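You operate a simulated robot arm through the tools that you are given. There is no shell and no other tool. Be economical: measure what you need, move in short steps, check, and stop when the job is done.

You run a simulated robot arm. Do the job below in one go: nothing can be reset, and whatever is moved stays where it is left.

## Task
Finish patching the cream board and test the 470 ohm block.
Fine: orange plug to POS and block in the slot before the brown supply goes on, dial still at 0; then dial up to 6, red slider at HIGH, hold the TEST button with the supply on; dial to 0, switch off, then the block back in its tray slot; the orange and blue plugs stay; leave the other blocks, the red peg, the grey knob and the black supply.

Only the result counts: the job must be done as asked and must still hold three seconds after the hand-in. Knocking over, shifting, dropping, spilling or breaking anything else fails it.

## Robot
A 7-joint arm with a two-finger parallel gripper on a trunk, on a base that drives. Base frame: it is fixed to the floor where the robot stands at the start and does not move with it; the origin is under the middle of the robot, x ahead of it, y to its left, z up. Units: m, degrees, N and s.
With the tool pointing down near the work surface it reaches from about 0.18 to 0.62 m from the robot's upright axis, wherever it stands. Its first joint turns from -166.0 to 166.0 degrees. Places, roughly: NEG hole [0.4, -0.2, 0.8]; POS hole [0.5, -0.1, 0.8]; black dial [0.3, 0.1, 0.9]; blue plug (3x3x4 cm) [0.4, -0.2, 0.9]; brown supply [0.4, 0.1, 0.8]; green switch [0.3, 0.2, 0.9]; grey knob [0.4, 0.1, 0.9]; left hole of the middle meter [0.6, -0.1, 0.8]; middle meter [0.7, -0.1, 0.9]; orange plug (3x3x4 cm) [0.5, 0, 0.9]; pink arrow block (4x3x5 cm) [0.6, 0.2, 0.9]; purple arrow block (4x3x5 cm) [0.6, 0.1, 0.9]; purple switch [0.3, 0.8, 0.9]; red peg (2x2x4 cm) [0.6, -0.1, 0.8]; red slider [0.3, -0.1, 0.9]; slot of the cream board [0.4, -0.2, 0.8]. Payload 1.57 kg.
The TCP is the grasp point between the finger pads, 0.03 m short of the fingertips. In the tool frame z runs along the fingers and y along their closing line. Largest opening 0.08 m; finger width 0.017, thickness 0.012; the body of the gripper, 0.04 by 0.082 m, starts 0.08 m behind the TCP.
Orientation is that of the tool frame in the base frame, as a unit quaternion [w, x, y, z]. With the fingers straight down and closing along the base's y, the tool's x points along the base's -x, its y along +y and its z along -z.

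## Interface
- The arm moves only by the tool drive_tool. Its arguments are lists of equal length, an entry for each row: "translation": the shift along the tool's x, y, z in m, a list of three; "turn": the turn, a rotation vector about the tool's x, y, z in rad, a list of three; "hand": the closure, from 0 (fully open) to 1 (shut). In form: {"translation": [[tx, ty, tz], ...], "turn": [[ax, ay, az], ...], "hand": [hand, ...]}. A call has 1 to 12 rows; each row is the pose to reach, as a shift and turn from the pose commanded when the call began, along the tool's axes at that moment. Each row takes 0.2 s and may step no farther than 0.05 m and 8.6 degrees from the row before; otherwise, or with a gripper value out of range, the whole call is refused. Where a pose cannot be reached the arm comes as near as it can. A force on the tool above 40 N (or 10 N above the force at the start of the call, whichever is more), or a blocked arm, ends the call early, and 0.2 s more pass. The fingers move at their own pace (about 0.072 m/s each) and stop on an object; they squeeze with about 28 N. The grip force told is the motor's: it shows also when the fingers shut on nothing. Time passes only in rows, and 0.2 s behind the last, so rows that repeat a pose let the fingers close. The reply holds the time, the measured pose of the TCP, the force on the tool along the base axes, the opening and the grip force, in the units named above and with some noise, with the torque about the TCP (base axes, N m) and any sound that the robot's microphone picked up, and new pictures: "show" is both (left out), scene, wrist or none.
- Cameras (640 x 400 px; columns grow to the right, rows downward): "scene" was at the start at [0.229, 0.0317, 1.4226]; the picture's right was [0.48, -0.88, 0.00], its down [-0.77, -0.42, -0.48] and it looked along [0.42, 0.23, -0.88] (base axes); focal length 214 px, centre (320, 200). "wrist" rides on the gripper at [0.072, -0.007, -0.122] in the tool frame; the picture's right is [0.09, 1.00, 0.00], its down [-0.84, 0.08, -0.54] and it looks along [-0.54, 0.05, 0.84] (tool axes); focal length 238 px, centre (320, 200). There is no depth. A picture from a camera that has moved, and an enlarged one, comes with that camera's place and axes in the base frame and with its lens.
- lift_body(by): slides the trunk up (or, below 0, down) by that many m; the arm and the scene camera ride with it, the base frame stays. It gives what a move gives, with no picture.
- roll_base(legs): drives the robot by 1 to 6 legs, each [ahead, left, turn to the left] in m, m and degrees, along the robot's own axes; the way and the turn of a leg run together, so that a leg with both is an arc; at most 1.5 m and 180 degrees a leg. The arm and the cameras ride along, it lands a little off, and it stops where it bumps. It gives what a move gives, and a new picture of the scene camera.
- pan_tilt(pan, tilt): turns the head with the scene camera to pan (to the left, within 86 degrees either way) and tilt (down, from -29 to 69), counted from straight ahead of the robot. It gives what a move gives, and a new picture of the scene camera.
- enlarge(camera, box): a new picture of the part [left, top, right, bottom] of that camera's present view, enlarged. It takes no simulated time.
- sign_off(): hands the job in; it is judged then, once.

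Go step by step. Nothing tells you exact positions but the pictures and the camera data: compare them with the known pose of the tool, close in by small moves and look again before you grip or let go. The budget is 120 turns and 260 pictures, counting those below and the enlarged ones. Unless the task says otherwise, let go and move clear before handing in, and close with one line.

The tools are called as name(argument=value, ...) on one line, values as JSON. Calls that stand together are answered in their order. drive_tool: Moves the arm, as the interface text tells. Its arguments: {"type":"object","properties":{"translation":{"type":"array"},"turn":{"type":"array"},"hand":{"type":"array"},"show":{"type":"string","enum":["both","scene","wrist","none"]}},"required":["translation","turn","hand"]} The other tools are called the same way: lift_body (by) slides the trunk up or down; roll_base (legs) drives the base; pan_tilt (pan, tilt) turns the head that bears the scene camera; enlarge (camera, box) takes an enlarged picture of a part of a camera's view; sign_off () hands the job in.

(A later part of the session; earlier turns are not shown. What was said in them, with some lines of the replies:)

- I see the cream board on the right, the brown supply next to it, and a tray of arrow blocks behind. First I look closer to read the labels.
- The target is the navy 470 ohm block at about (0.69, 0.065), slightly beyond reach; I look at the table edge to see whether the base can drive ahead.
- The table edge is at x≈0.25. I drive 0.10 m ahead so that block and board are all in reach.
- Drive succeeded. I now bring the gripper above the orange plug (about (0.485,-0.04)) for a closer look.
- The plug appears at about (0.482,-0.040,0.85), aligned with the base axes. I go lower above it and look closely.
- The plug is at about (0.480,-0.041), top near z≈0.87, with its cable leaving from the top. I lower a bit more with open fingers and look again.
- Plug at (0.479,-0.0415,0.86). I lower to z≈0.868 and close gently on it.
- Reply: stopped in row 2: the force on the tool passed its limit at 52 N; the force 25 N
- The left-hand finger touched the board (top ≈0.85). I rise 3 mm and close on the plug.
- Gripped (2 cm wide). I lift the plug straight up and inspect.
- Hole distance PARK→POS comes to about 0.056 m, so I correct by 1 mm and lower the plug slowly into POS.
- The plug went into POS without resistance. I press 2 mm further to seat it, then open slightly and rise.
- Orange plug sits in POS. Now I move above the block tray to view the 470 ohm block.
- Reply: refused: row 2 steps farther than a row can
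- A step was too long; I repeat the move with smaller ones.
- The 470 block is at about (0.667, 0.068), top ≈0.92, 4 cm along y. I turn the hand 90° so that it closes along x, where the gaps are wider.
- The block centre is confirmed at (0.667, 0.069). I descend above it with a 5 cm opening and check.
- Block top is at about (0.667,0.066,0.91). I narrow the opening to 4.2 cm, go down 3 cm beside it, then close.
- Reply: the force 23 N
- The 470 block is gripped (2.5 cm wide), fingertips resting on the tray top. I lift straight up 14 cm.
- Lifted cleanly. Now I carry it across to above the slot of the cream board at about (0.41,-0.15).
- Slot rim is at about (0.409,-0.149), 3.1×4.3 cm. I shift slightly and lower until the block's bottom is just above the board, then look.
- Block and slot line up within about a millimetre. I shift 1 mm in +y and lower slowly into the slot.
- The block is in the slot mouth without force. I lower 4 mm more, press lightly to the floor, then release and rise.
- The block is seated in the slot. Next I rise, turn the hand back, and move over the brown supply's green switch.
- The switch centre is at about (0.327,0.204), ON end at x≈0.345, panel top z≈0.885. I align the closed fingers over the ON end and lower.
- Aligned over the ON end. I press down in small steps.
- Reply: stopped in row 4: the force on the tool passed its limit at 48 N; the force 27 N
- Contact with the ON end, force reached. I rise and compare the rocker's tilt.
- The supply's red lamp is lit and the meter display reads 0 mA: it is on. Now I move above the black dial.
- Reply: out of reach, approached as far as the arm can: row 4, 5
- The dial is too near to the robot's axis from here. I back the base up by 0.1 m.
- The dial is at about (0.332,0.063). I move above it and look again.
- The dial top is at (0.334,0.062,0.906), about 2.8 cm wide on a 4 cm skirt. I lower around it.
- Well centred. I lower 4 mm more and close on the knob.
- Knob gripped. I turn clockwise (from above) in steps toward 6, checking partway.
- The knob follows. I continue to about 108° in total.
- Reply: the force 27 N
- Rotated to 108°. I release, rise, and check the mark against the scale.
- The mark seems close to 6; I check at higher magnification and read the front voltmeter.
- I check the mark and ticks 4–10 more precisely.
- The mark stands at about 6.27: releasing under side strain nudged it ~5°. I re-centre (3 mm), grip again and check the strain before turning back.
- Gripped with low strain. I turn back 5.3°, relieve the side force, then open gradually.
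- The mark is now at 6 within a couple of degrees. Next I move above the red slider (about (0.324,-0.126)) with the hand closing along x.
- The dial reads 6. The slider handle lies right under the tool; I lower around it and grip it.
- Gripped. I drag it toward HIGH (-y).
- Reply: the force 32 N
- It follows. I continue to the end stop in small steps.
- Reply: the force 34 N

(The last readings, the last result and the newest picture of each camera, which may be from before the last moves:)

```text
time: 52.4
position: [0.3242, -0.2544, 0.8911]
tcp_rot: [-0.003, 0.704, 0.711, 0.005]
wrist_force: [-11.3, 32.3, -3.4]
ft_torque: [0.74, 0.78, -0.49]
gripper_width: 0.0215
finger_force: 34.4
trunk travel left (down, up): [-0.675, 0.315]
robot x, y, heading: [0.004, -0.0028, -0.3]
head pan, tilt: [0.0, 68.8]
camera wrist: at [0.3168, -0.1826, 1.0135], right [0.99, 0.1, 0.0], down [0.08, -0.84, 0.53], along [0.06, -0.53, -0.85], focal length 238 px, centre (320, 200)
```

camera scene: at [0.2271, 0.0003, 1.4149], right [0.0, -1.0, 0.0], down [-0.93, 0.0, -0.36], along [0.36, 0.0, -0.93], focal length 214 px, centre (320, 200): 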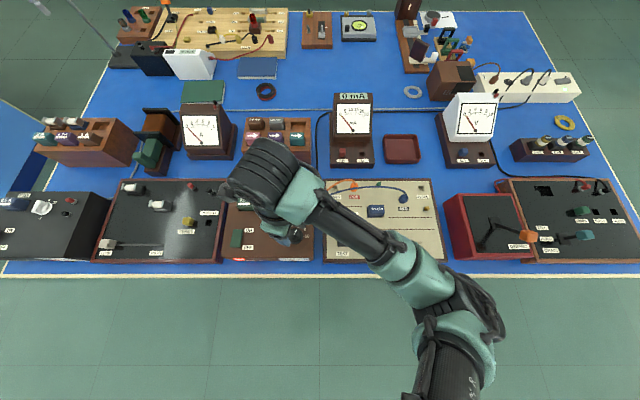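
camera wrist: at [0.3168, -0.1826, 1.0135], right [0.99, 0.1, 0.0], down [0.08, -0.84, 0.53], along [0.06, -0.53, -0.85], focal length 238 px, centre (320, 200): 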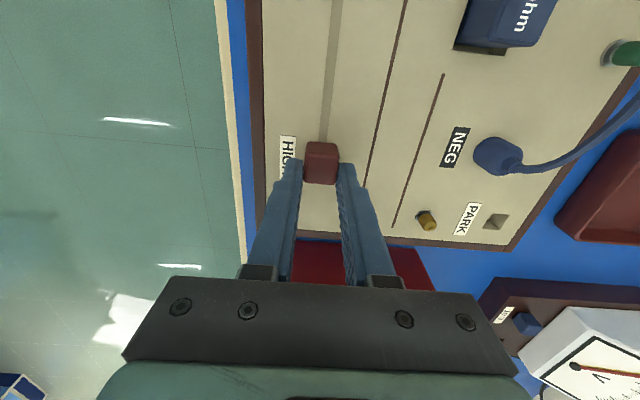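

The end stop is reached at HIGH. I relax the push, open, and rise, then look at slider and at the TEST button.

drive_tool(translation=[[0.004, 0, 0], [0.005, 0, 0], [0.005, 0, 0], [0.005, 0, -0.03], [0.005, 0, -0.07], [0.01, 0, -0.09]], turn=[[0, 0, 0], [0, 0, 0], [0, 0, 0], [0, 0, 0], [0, 0, 0], [0, 0, 0]], hand=[1, 0.45, 0.45, 0.45, 0.45, 0.45], show="none")

enlarge(camera="wrist", box=[160, 0, 480, 200])

```text
time: 53.8
position: [0.3223, -0.2501, 0.9799]
tcp_rot: [0.002, 0.707, 0.707, 0.003]
wrist_force: [-0.7, -0.5, 0.0]
ft_torque: [-0.02, 0.0, -0.04]
gripper_width: 0.0441
finger_force: 0.1
trunk travel left (down, up): [-0.675, 0.315]
robot x, y, heading: [-0.001, 0.0038, -0.2]
head pan, tilt: [0.0, 68.8]
```

```text
2.00 times, centred on (320, 100) of wrist
camera zoom: at [0.3147, -0.1774, 1.1021], right [1.0, 0.09, 0.01], down [0.07, -0.84, 0.54], along [0.06, -0.54, -0.84], focal length 477 px, centre (320, 400)
```

zoom: 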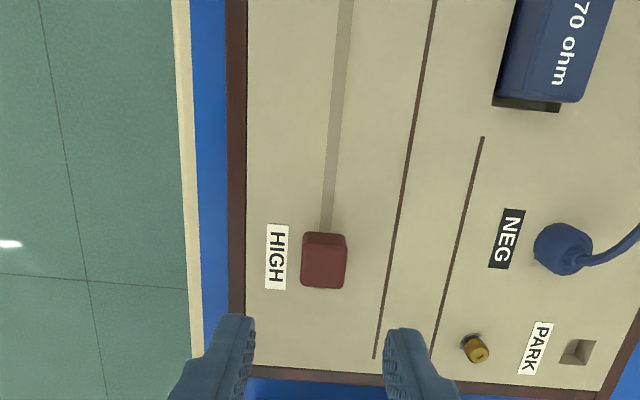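

The slider sits at HIGH. Now I move with closed fingers above the TEST button (about (0.3265,-0.057)).

drive_tool(translation=[[0.045, 0.001, 0], [0.09, 0.002, 0], [0.135, 0.003, 0], [0.18, 0.004, 0], [0.193, 0.004, 0.02], [0.193, 0.004, 0.05]], turn=[[0, 0, 0], [0, 0, 0], [0, 0, 0], [0, 0, 0], [0, 0, 0], [0, 0, 0]], hand=[0.6, 0.8, 1, 1, 1, 1], show="none")

enlarge(camera="wrist", box=[200, 60, 440, 210])

pan_tilt(pan=0, tilt=50)

```text
time: 55.2
position: [0.3278, -0.0539, 0.9321]
tcp_rot: [0.002, 0.707, 0.707, 0.003]
wrist_force: [-0.5, 0.2, -0.3]
ft_torque: [-0.01, -0.03, 0.01]
gripper_width: 0.0
finger_force: 21.5
trunk travel left (down, up): [-0.675, 0.315]
robot x, y, heading: [-0.001, -0.0001, -0.3]
head pan, tilt: [0.0, 68.8]
```

```text
2.67 times, centred on (320, 135) of wrist
camera zoom: at [0.3207, 0.0193, 1.0538], right [1.0, 0.09, 0.01], down [0.07, -0.84, 0.54], along [0.06, -0.54, -0.84], focal length 636 px, centre (320, 373)
```

zoom: 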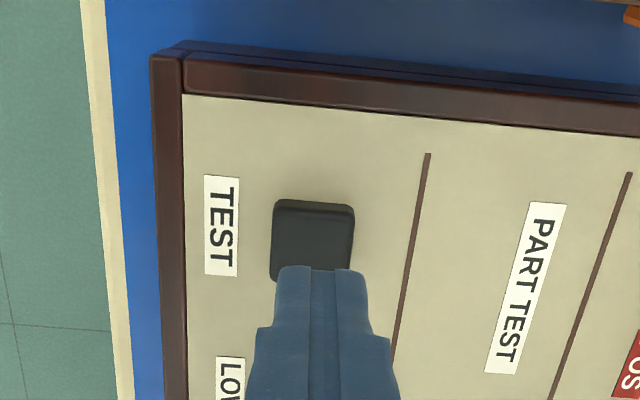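

```text
time: 56.0
position: [0.328, -0.054, 0.9329]
tcp_rot: [0.001, 0.707, 0.707, 0.004]
wrist_force: [-0.1, -0.2, -0.5]
ft_torque: [-0.01, 0.02, -0.02]
gripper_width: 0.0
finger_force: 21.4
trunk travel left (down, up): [-0.675, 0.315]
robot x, y, heading: [-0.0014, 0.0032, -0.3]
head pan, tilt: [0.0, 50.0]
camera scene: at [0.2481, 0.0002, 1.4368], right [0.0, -1.0, 0.0], down [-0.77, 0.0, -0.64], along [0.64, 0.0, -0.77], focal length 214 px, centre (320, 200)
```

scene: 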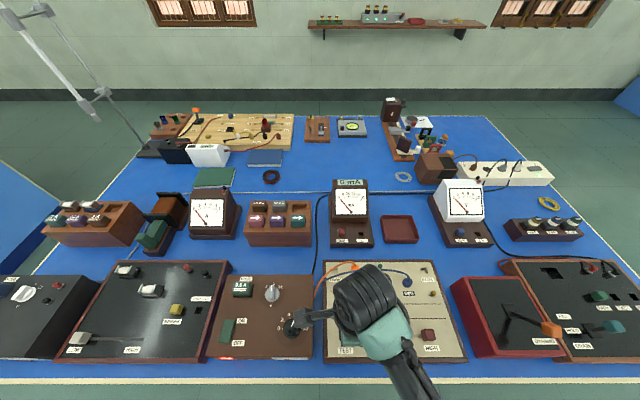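

Aligned above the TEST button. I press down in small steps.

drive_tool(translation=[[0, 0, 0.025], [0, 0, 0.032], [0, 0, 0.037], [0, 0, 0.041], [0, 0, 0.044]], turn=[[0, 0, 0], [0, 0, 0], [0, 0, 0], [0, 0, 0], [0, 0, 0]], hand=[1, 1, 1, 1, 1], show="none")

enlarge(camera="scene", box=[280, 160, 440, 260])

```text
time: 57.2
position: [0.3269, -0.0555, 0.8881]
tcp_rot: [0.001, 0.707, 0.707, 0.005]
wrist_force: [-3.0, 1.3, 7.4]
ft_torque: [0.05, 0.06, 0.01]
gripper_width: 0.0001
finger_force: 20.9
trunk travel left (down, up): [-0.675, 0.315]
robot x, y, heading: [-0.0035, -0.0022, -0.0]
head pan, tilt: [0.0, 50.0]
heard: click
```

```text
4.00 times, centred on (360, 210) of scene
camera zoom: at [0.2471, 0.0005, 1.4372], right [0.0, -1.0, 0.0], down [-0.77, 0.0, -0.64], along [0.64, 0.0, -0.77], focal length 858 px, centre (160, 160)
```

zoom: 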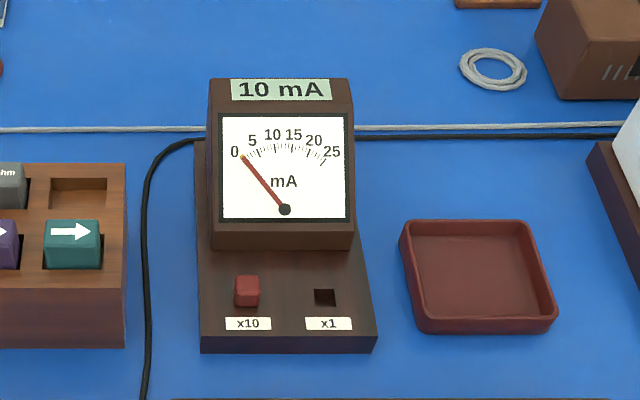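

The button clicked and the display shows 10 mA. I hold it for a few seconds.

drive_tool(translation=[[0, 0, 0.001], [0, 0, 0.001], [0, 0, 0.001], [0, 0, 0.001], [0, 0, 0.001], [0, 0, 0.001], [0, 0, 0.001], [0, 0, 0.001], [0, 0, 0.001], [0, 0, 0.001], [0, 0, 0.001], [0, 0, 0.001]], turn=[[0, 0, 0], [0, 0, 0], [0, 0, 0], [0, 0, 0], [0, 0, 0], [0, 0, 0], [0, 0, 0], [0, 0, 0], [0, 0, 0], [0, 0, 0], [0, 0, 0], [0, 0, 0]], hand=[1, 1, 1, 1, 1, 1, 1, 1, 1, 1, 1, 1], show="none")

enlarge(camera="scene", box=[280, 160, 440, 260])

```text
time: 59.9
position: [0.3273, -0.0568, 0.8861]
tcp_rot: [0.002, 0.707, 0.707, 0.004]
wrist_force: [2.2, 2.1, 15.4]
ft_torque: [0.1, -0.03, 0.01]
gripper_width: 0.0
finger_force: 21.2
trunk travel left (down, up): [-0.675, 0.315]
robot x, y, heading: [-0.0008, 0.0008, -0.1]
head pan, tilt: [0.0, 50.0]
```

```text
4.00 times, centred on (360, 210) of scene
camera zoom: at [0.2473, 0.0007, 1.437], right [0.0, -1.0, 0.0], down [-0.77, 0.0, -0.64], along [0.64, 0.0, -0.77], focal length 858 px, centre (160, 160)
```

zoom: 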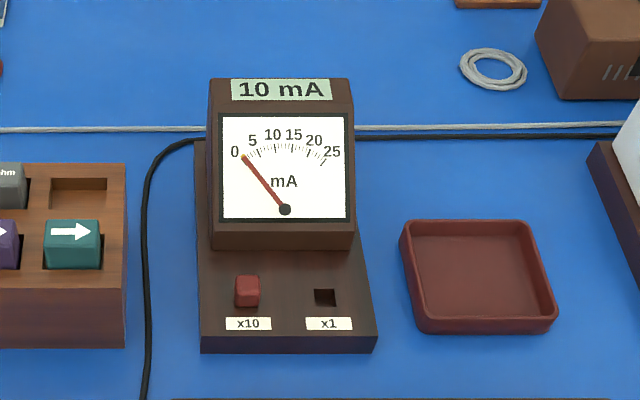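

The reading is steady. I release TEST, rise, and go back over the dial.

drive_tool(translation=[[0, 0, -0.02], [0, 0, -0.06], [0.01, 0, -0.095], [0.05, 0.002, -0.095], [0.085, 0.004, -0.095], [0.1165, 0.006, -0.095]], turn=[[0, 0, 0], [0, 0, 0], [0, 0, 0.06], [0, 0, 0.12], [0, 0, 0.2], [0, 0, 0.26]], hand=[1, 1, 0.8, 0.3, 0.3, 0.3], show="none")

enlarge(camera="wrist", box=[200, 60, 440, 210])

```text
time: 61.2
position: [0.3336, 0.0587, 0.9817]
tcp_rot: [0.002, 0.794, 0.608, 0.003]
wrist_force: [0.6, 0.1, -0.2]
ft_torque: [0.03, 0.0, 0.0]
gripper_width: 0.0561
finger_force: 0.1
trunk travel left (down, up): [-0.675, 0.315]
robot x, y, heading: [-0.0006, 0.0008, -0.0]
head pan, tilt: [0.0, 50.0]
```

```text
2.67 times, centred on (320, 135) of wrist
camera zoom: at [0.3448, 0.1306, 1.1035], right [0.99, -0.17, 0.01], down [-0.14, -0.83, 0.54], along [-0.09, -0.53, -0.84], focal length 636 px, centre (320, 373)
```

zoom: 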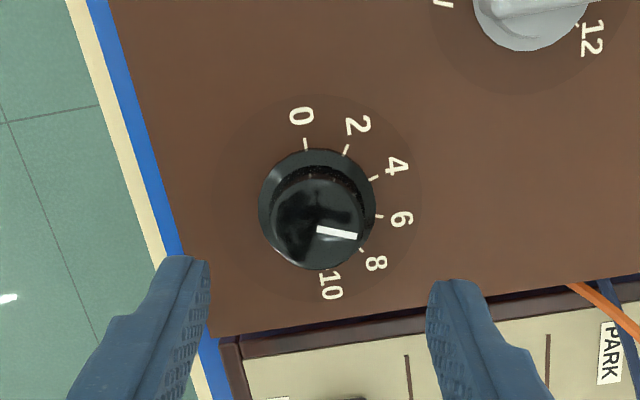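

Centred over the dial at 6. I lower and grip it.

drive_tool(translation=[[0, 0, 0.02], [0, 0, 0.045], [0, 0, 0.059], [0, 0, 0.059], [0, 0, 0.059], [0, 0, 0.059]], turn=[[0, 0, 0], [0, 0, 0], [0, 0, 0], [0, 0, 0], [0, 0, 0], [0, 0, 0]], hand=[0.3, 0.3, 0.3, 0.6, 1, 1], show="none")

drive_tool(translation=[[0, 0, 0], [0, 0, 0], [0, 0, 0], [0, 0, 0], [0, 0, 0], [0, 0, 0], [0, 0, 0], [0, 0, 0], [0, 0, 0], [0, 0, 0]], turn=[[0, 0, -0.13], [0, 0, -0.27], [0, 0, -0.41], [0, 0, -0.55], [0, 0, -0.69], [0, 0, -0.83], [0, 0, -0.97], [0, 0, -1.11], [0, 0, -1.25], [0, 0, -1.39]], hand=[1, 1, 1, 1, 1, 1, 1, 1, 1, 1], show="none")

enlarge(camera="wrist", box=[200, 60, 440, 210])

```text
time: 62.6
position: [0.3327, 0.059, 0.9214]
tcp_rot: [-0.001, 0.792, 0.61, 0.003]
wrist_force: [-11.1, 1.9, -5.3]
ft_torque: [0.07, 0.39, 0.0]
gripper_width: 0.0315
finger_force: 40.5
trunk travel left (down, up): [-0.675, 0.315]
robot x, y, heading: [0.001, -0.0024, 0.1]
head pan, tilt: [0.0, 50.0]
```

```text
time: 64.8
position: [0.3346, 0.0601, 0.9225]
tcp_rot: [0.001, 0.217, 0.976, 0.003]
wrist_force: [-12.6, 1.6, -16.7]
ft_torque: [-0.07, 1.08, 0.0]
gripper_width: 0.0313
finger_force: 39.7
trunk travel left (down, up): [-0.675, 0.315]
robot x, y, heading: [-0.0007, 0.0001, -0.1]
head pan, tilt: [0.0, 50.0]
```

```text
2.67 times, centred on (320, 135) of wrist
camera zoom: at [0.2665, 0.0854, 1.0437], right [0.34, 0.94, 0.01], down [0.79, -0.29, 0.55], along [0.52, -0.18, -0.84], focal length 636 px, centre (320, 373)
```

zoom: 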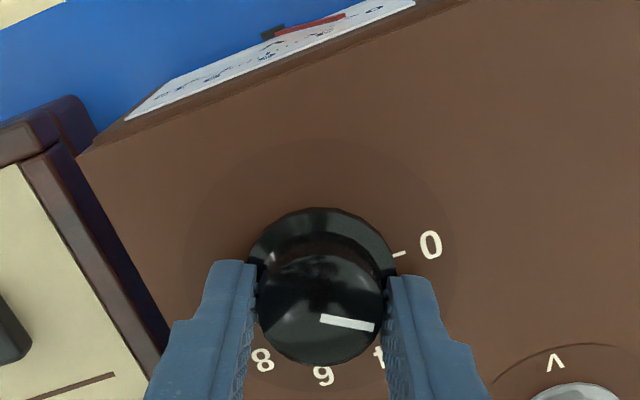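

Mark now near 30° from zero. I turn the rest back to 0.

drive_tool(translation=[[0, 0, 0], [0, 0, 0], [0, 0, 0], [0, 0, 0], [0, 0, 0]], turn=[[0, 0, -0.14], [0, 0, -0.28], [0, 0, -0.42], [0, 0, -0.5], [0, 0, -0.545]], hand=[1, 1, 1, 1, 1], show="none")

enlarge(camera="wrist", box=[200, 60, 440, 210])

```text
time: 66.0
position: [0.3349, 0.0606, 0.9222]
tcp_rot: [0.004, -0.054, 0.999, 0.003]
wrist_force: [-5.8, 9.6, -17.8]
ft_torque: [-0.05, -0.96, 0.0]
gripper_width: 0.0314
finger_force: 40.4
trunk travel left (down, up): [-0.675, 0.315]
robot x, y, heading: [-0.0005, 0.001, -0.0]
head pan, tilt: [0.0, 50.0]
```

```text
2.67 times, centred on (320, 135) of wrist
camera zoom: at [0.2635, 0.0477, 1.0434], right [-0.2, 0.98, 0.0], down [0.82, 0.16, 0.55], along [0.54, 0.11, -0.83], focal length 636 px, centre (320, 373)
```

zoom: 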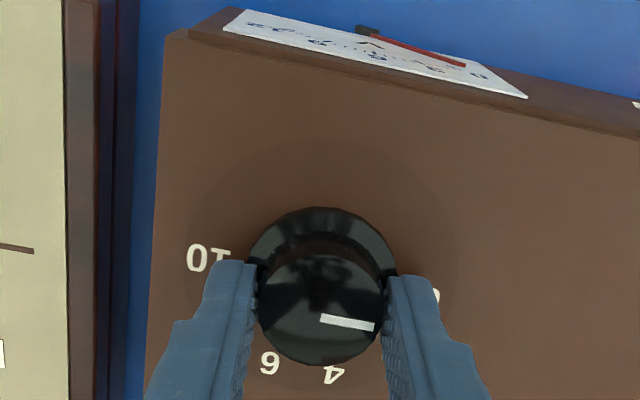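

Looks near 0. I open gradually, rise and check the mark.

drive_tool(translation=[[0, 0, 0.001], [0, 0, 0.001], [0, 0, 0], [0, 0, -0.02], [0, 0, -0.06]], turn=[[0, 0, 0], [0, 0, 0], [0, 0, 0], [0, 0, 0], [0, 0, 0]], hand=[0.6, 0.55, 0.3, 0.3, 0.3], show="none")

enlarge(camera="wrist", box=[270, 100, 366, 160])

```text
time: 67.2
position: [0.3352, 0.0607, 0.9825]
tcp_rot: [0.003, -0.052, 0.999, 0.001]
wrist_force: [-0.2, 0.7, 0.1]
ft_torque: [-0.02, 0.0, 0.01]
gripper_width: 0.0563
finger_force: 0.0
trunk travel left (down, up): [-0.675, 0.315]
robot x, y, heading: [-0.0018, -0.0012, -0.2]
head pan, tilt: [0.0, 50.0]
```

```text
6.67 times, centred on (318, 130) of wrist
camera zoom: at [0.2639, 0.0479, 1.1042], right [-0.19, 0.98, 0.0], down [0.82, 0.16, 0.55], along [0.54, 0.11, -0.84], focal length 1589 px, centre (333, 667)
```

zoom: 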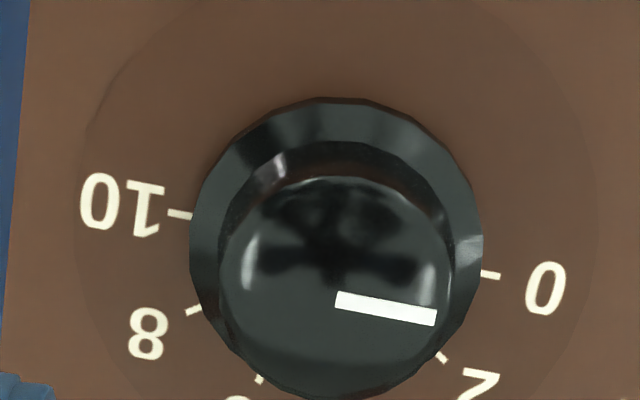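

The dial is back at 0. Now I go to the OFF end of the green switch (about (0.313,0.204)).

drive_tool(translation=[[0, 0, -0.02], [0.002, 0.045, -0.02], [0.004, 0.09, -0.02], [0.006, 0.125, -0.01], [0.007, 0.145, 0.02], [0.007, 0.145, 0.038]], turn=[[0, 0, 0.02], [0, 0, 0.04], [0, 0, 0.06], [0, 0, 0.08], [0, 0, 0.1], [0, 0, 0.105]], hand=[0.6, 1, 1, 1, 1, 1], show="none")

enlarge(camera="wrist", box=[200, 60, 440, 210])

```text
time: 68.7
position: [0.313, 0.2014, 0.9463]
tcp_rot: [0.003, 0.001, 1.0, 0.001]
wrist_force: [0.4, 0.3, -0.5]
ft_torque: [0.01, 0.01, -0.01]
gripper_width: 0.0
finger_force: 21.4
trunk travel left (down, up): [-0.675, 0.315]
robot x, y, heading: [0.0014, 0.0004, 0.0]
head pan, tilt: [0.0, 50.0]
```

```text
2.67 times, centred on (320, 135) of wrist
camera zoom: at [0.2402, 0.1961, 1.067], right [-0.09, 1.0, 0.0], down [0.83, 0.08, 0.55], along [0.55, 0.05, -0.84], focal length 636 px, centre (320, 373)
```

zoom: 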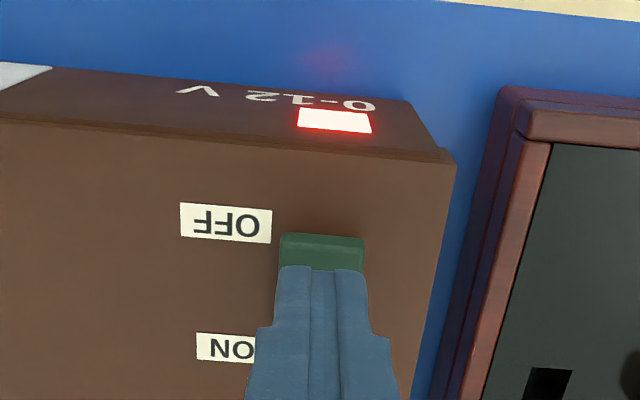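

Tip is above the OFF end. I press.

drive_tool(translation=[[0, 0, 0.01], [0, 0, 0.015], [0, 0, 0.019], [0, 0, 0.023], [0, 0, 0.026]], turn=[[0, 0, 0], [0, 0, 0], [0, 0, 0], [0, 0, 0], [0, 0, 0]], hand=[1, 1, 1, 1, 1], show="none")

enlarge(camera="wrist", box=[200, 60, 440, 210])

```text
time: 69.6
position: [0.3116, 0.2014, 0.9288]
tcp_rot: [0.007, -0.001, 1.0, 0.005]
wrist_force: [-9.8, -5.8, 24.7]
ft_torque: [-0.17, 0.06, -0.26]
gripper_width: 0.0001
finger_force: 20.9
trunk travel left (down, up): [-0.675, 0.315]
robot x, y, heading: [0.0018, 0.0028, -0.2]
head pan, tilt: [0.0, 50.0]
stopped in row 4: the force on the tool passed its limit at 48 N (the readings are from after the stop); the commanded pose is now the measured one
```

```text
2.67 times, centred on (320, 135) of wrist
camera zoom: at [0.2382, 0.1948, 1.0497], right [-0.09, 1.0, 0.01], down [0.83, 0.07, 0.55], along [0.55, 0.06, -0.83], focal length 636 px, centre (320, 373)
```

zoom: 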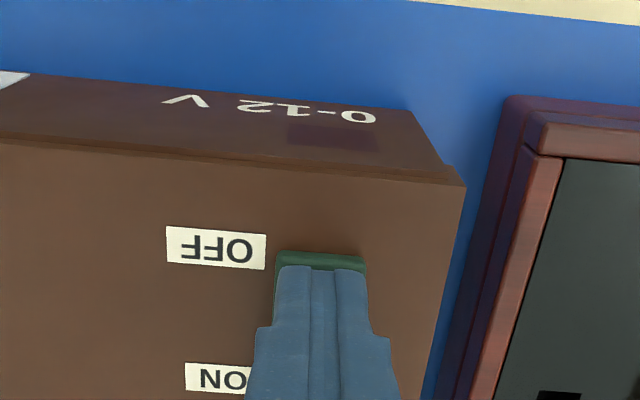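

The lamp is out: supply off. I rise, correct the slight tool tilt, and drive ahead 0.1 m again.

drive_tool(translation=[[0, 0, -0.03], [0, 0, -0.07], [0, 0, -0.1]], turn=[[0, 0, 0], [0.005, 0.007, 0], [0.01, 0.014, 0]], hand=[1, 0.5, 0.5], show="none")

roll_base(legs=[[0.1, 0, 0]])

enlarge(camera="wrist", box=[0, 0, 400, 250])

```text
time: 70.4
position: [0.3132, 0.2022, 1.0263]
tcp_rot: [0.0, 0.0, 1.0, 0.0]
wrist_force: [-0.4, 0.4, 0.3]
ft_torque: [0.0, -0.03, 0.03]
gripper_width: 0.0399
finger_force: 0.0
trunk travel left (down, up): [-0.675, 0.315]
robot x, y, heading: [-0.0009, -0.001, -0.2]
head pan, tilt: [0.0, 50.0]
```

```text
time: 71.6
position: [0.4153, 0.2005, 1.0255]
tcp_rot: [-0.001, 0.0, 1.0, 0.001]
wrist_force: [0.6, 0.1, 0.3]
ft_torque: [0.01, -0.02, -0.03]
gripper_width: 0.0401
finger_force: 0.0
trunk travel left (down, up): [-0.675, 0.315]
robot x, y, heading: [0.0995, -0.0022, 0.0]
head pan, tilt: [0.0, 50.0]
camera scene: at [0.3491, -0.0003, 1.4367], right [0.0, -1.0, 0.0], down [-0.77, 0.0, -0.64], along [0.64, 0.0, -0.77], focal length 214 px, centre (320, 200)
```

scene: 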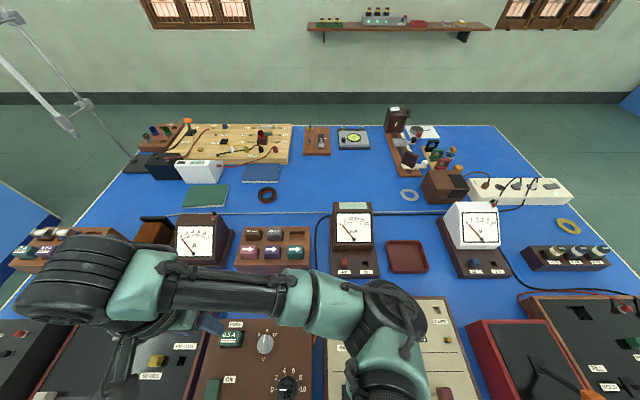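

```text
1.60 times, centred on (200, 125) of wrist
camera zoom: at [0.3432, 0.1952, 1.1476], right [-0.09, 1.0, 0.0], down [0.84, 0.08, 0.54], along [0.54, 0.05, -0.84], focal length 381 px, centre (512, 320)
```

zoom: 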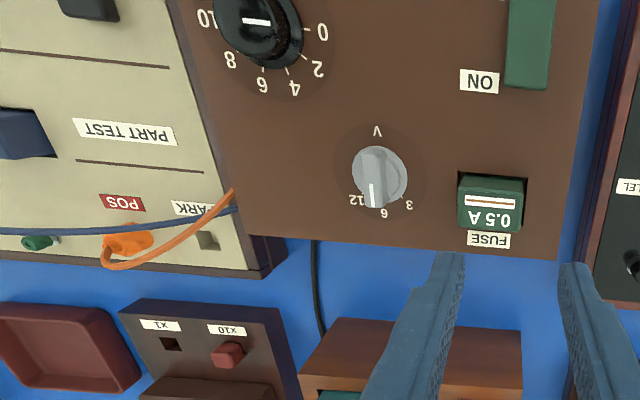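

All intact, dial at 0. I turn the hand 90° and move back above the 470 block in the slot.

drive_tool(translation=[[0.0, -0.03, 0], [0.001, -0.06, 0], [0.001, -0.09, 0], [0.002, -0.12, 0], [0.002, -0.15, 0], [0.003, -0.18, 0], [0.003, -0.21, 0], [0.004, -0.24, 0], [0.004, -0.27, 0], [0.005, -0.3, 0], [0.006, -0.33, 0.01], [0.006, -0.35, 0.035]], turn=[[0, 0, 0.131], [0, 0, 0.262], [0, 0, 0.393], [0, 0, 0.524], [0, 0, 0.655], [0, 0, 0.786], [0, 0, 0.917], [0, 0, 1.048], [0, 0, 1.179], [0, 0, 1.31], [0, 0, 1.441], [0, 0, 1.571]], hand=[0.5, 0.5, 0.5, 0.5, 0.5, 0.5, 0.5, 0.5, 0.5, 0.5, 0.48, 0.45], show="none")

enlarge(camera="wrist", box=[200, 60, 440, 210])

```text
time: 74.2
position: [0.4082, -0.1502, 0.989]
tcp_rot: [0.0, 0.708, 0.706, 0.0]
wrist_force: [-0.1, 0.0, 0.4]
ft_torque: [0.04, 0.0, 0.03]
gripper_width: 0.0439
finger_force: 0.1
trunk travel left (down, up): [-0.675, 0.315]
robot x, y, heading: [0.0984, 0.0006, -0.1]
head pan, tilt: [0.0, 50.0]
```

```text
2.67 times, centred on (320, 135) of wrist
camera zoom: at [0.4015, -0.0776, 1.1109], right [1.0, 0.09, 0.0], down [0.08, -0.84, 0.54], along [0.05, -0.54, -0.84], focal length 636 px, centre (320, 373)
```

zoom: 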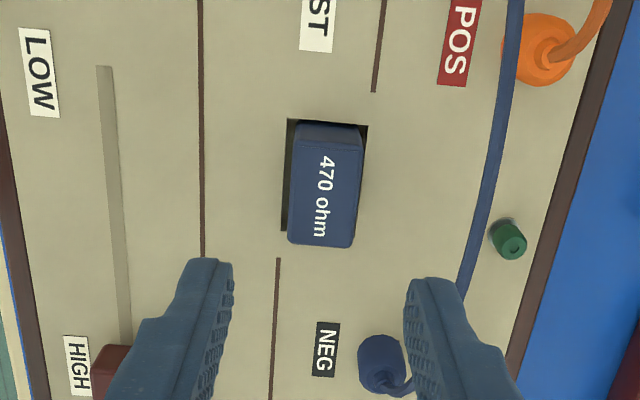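

The block lies slightly (+2 mm x, −1.5 mm y) off the tool; I correct, lower and grip it.

drive_tool(translation=[[-0.0015, 0.002, 0.04], [-0.0015, 0.002, 0.08], [-0.0015, 0.002, 0.098], [-0.0015, 0.002, 0.105], [-0.0015, 0.002, 0.105], [-0.0015, 0.002, 0.105], [-0.0015, 0.002, 0.105]], turn=[[0, 0, 0], [0, 0, 0], [0, 0, 0], [0, 0, 0], [0, 0, 0], [0, 0, 0], [0, 0, 0]], hand=[0.45, 0.45, 0.45, 0.45, 1, 1, 1], show="none")

enlarge(camera="wrist", box=[200, 70, 440, 220])

```text
time: 75.8
position: [0.4114, -0.1514, 0.8826]
tcp_rot: [-0.001, 0.707, 0.707, 0.001]
wrist_force: [0.0, 0.7, 1.1]
ft_torque: [0.03, -0.01, -0.02]
gripper_width: 0.0248
finger_force: 28.1
trunk travel left (down, up): [-0.675, 0.315]
robot x, y, heading: [0.0977, 0.0012, -0.4]
head pan, tilt: [0.0, 50.0]
```

```text
2.67 times, centred on (320, 145) of wrist
camera zoom: at [0.4052, -0.078, 1.0056], right [1.0, 0.09, 0.0], down [0.08, -0.84, 0.54], along [0.05, -0.54, -0.84], focal length 636 px, centre (320, 347)
```

zoom: 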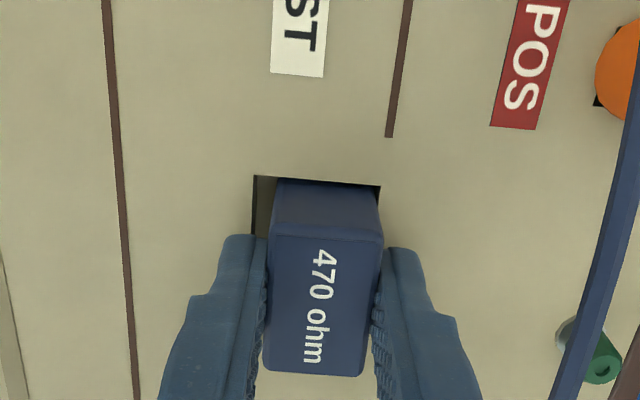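

Gripped. I lift it out and carry it back above its tray slot.

drive_tool(translation=[[0, 0, -0.01], [0, 0, -0.03], [0, 0, -0.07], [0, 0, -0.115], [0, 0, -0.16]], turn=[[0, 0, 0], [0, 0, 0], [0, 0, 0], [0, 0, 0], [0, 0, 0]], hand=[1, 1, 1, 1, 1], show="none")

drive_tool(translation=[[0.027, 0.032, 0], [0.054, 0.064, 0], [0.081, 0.095, 0], [0.11, 0.127, 0], [0.137, 0.159, 0], [0.164, 0.191, 0], [0.192, 0.223, 0], [0.219, 0.2546, 0], [0.219, 0.2546, 0.04]], turn=[[0, 0, 0], [0, 0, 0], [0, 0, 0], [0, 0, 0], [0, 0, 0], [0, 0, 0], [0, 0, 0], [0, 0, 0], [0, 0, 0]], hand=[1, 1, 1, 1, 1, 1, 1, 1, 1], show="none")

enlarge(camera="wrist", box=[200, 60, 440, 210])

```text
time: 77.0
position: [0.4126, -0.1546, 1.0472]
tcp_rot: [-0.001, 0.707, 0.707, 0.001]
wrist_force: [0.3, -0.8, 0.1]
ft_torque: [-0.01, -0.01, -0.01]
gripper_width: 0.0249
finger_force: 27.7
trunk travel left (down, up): [-0.675, 0.315]
robot x, y, heading: [0.1005, 0.0035, -0.2]
head pan, tilt: [0.0, 50.0]
```

```text
time: 79.0
position: [0.6676, 0.0666, 1.0043]
tcp_rot: [-0.001, 0.707, 0.707, 0.0]
wrist_force: [-0.3, -0.4, -0.2]
ft_torque: [0.03, 0.02, 0.01]
gripper_width: 0.0248
finger_force: 28.3
trunk travel left (down, up): [-0.675, 0.315]
robot x, y, heading: [0.0992, -0.0018, 0.0]
head pan, tilt: [0.0, 50.0]
```

```text
2.67 times, centred on (320, 135) of wrist
camera zoom: at [0.6611, 0.1403, 1.1271], right [1.0, 0.09, 0.0], down [0.08, -0.84, 0.54], along [0.05, -0.54, -0.84], focal length 636 px, centre (320, 373)
```

zoom: 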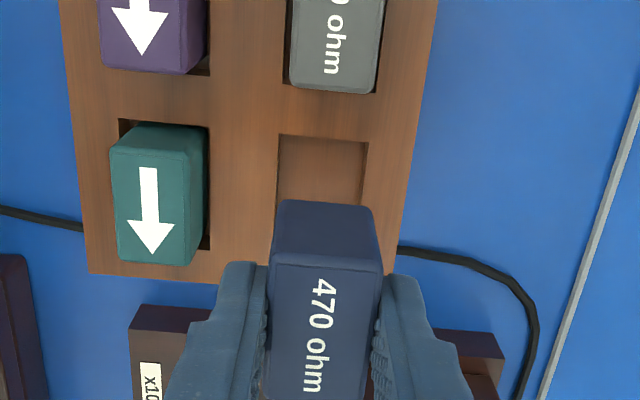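

The block is aligned with its empty tray slot within about 1 mm. I lower to just above and check.

drive_tool(translation=[[0, 0, 0.03], [0, 0, 0.052]], turn=[[0, 0, 0], [0, 0, 0]], hand=[1, 1], show="none")

enlarge(camera="wrist", box=[200, 60, 440, 210])

```text
time: 79.6
position: [0.6674, 0.0672, 0.9555]
tcp_rot: [0.0, 0.708, 0.707, 0.001]
wrist_force: [-0.5, -0.3, 0.7]
ft_torque: [0.0, -0.02, -0.03]
gripper_width: 0.025
finger_force: 28.0
trunk travel left (down, up): [-0.675, 0.315]
robot x, y, heading: [0.1008, -0.0006, 0.0]
head pan, tilt: [0.0, 50.0]
```

```text
2.67 times, centred on (320, 135) of wrist
camera zoom: at [0.66, 0.1398, 1.0771], right [1.0, 0.09, 0.0], down [0.08, -0.84, 0.54], along [0.05, -0.54, -0.84], focal length 636 px, centre (320, 373)
```

zoom: 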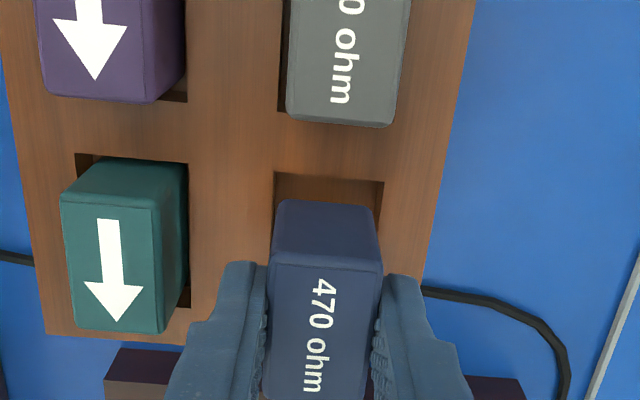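

Aligned; I lower it slowly into the slot.

drive_tool(translation=[[0.0005, 0.001, 0.01], [0.0005, 0.001, 0.017], [0.0005, 0.001, 0.023], [0.0005, 0.001, 0.028]], turn=[[0, 0, 0], [0, 0, 0], [0, 0, 0], [0, 0, 0]], hand=[1, 1, 1, 1], show="none")

enlarge(camera="wrist", box=[200, 60, 440, 210])

```text
time: 80.6
position: [0.667, 0.069, 0.928]
tcp_rot: [0.001, 0.707, 0.707, 0.002]
wrist_force: [-0.3, -1.2, 8.8]
ft_torque: [-0.12, 0.09, 0.01]
gripper_width: 0.0249
finger_force: 27.6
trunk travel left (down, up): [-0.675, 0.315]
robot x, y, heading: [0.099, 0.0007, -0.1]
head pan, tilt: [0.0, 50.0]
```

```text
2.67 times, centred on (320, 135) of wrist
camera zoom: at [0.6594, 0.141, 1.0492], right [1.0, 0.09, 0.0], down [0.07, -0.84, 0.54], along [0.05, -0.54, -0.84], focal length 636 px, centre (320, 373)
```

zoom: 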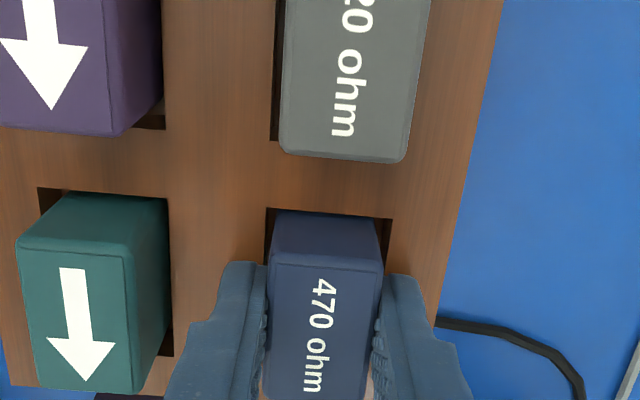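

The block touches the slot floor. I open to 4 cm only (neighbouring block) and rise.

drive_tool(translation=[[0, 0, 0], [0, 0, 0], [0, 0, -0.03], [0, 0, -0.07], [0, 0, -0.11]], turn=[[0, 0, 0], [0, 0, 0], [0, 0, 0], [0, 0, 0], [0, 0, 0]], hand=[0.5, 0.5, 0.5, 0.5, 0.5], show="none")

enlarge(camera="wrist", box=[160, 30, 480, 230])

enlarge(camera="scene", box=[160, 220, 480, 400])

```text
time: 81.8
position: [0.6683, 0.0683, 1.0353]
tcp_rot: [-0.001, 0.707, 0.707, 0.0]
wrist_force: [-0.8, 0.6, 0.7]
ft_torque: [0.0, 0.0, -0.04]
gripper_width: 0.04
finger_force: 0.0
trunk travel left (down, up): [-0.675, 0.315]
robot x, y, heading: [0.1019, -0.0002, -0.3]
head pan, tilt: [0.0, 50.0]
```

```text
2.00 times, centred on (320, 130) of wrist
camera zoom: at [0.6622, 0.1414, 1.1571], right [1.0, 0.09, 0.0], down [0.08, -0.84, 0.54], along [0.05, -0.54, -0.84], focal length 477 px, centre (320, 340)
```

zoom: 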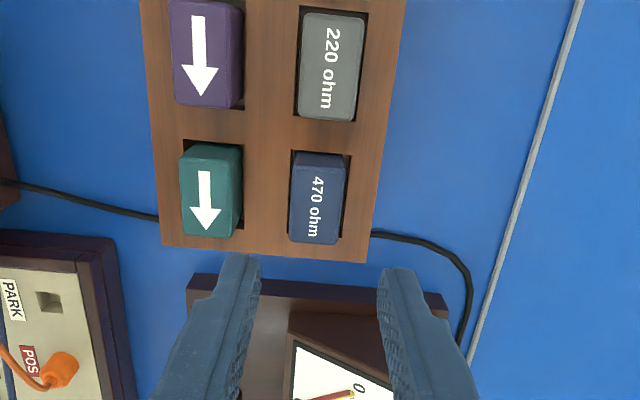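

```text
2.00 times, centred on (320, 310) of scene
camera zoom: at [0.3483, -0.0007, 1.4368], right [0.0, -1.0, 0.0], down [-0.77, 0.0, -0.64], along [0.64, 0.0, -0.77], focal length 429 px, centre (320, -20)
```

zoom: 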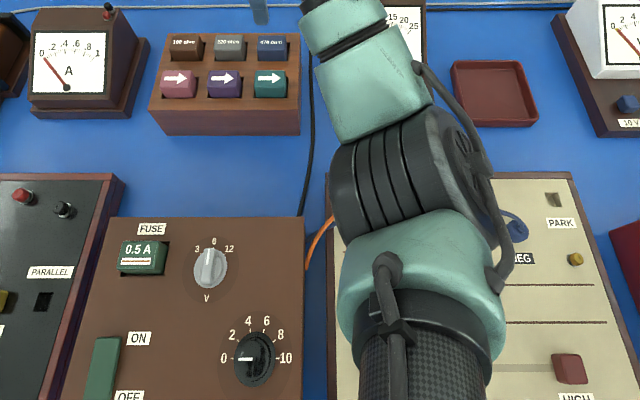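

The block is back in its tray slot, the dial is at 0, the supply lamp is out, the slider is at HIGH and both plugs are in place. The hand is clear, so I hand in.

sign_off()

```text
The job is handed in.
```

The 470 ohm block was patched in and tested at a steady 10 mA. The supply is now off with the dial at 0, the block is back in its tray slot, and the orange and blue plugs are still in place.
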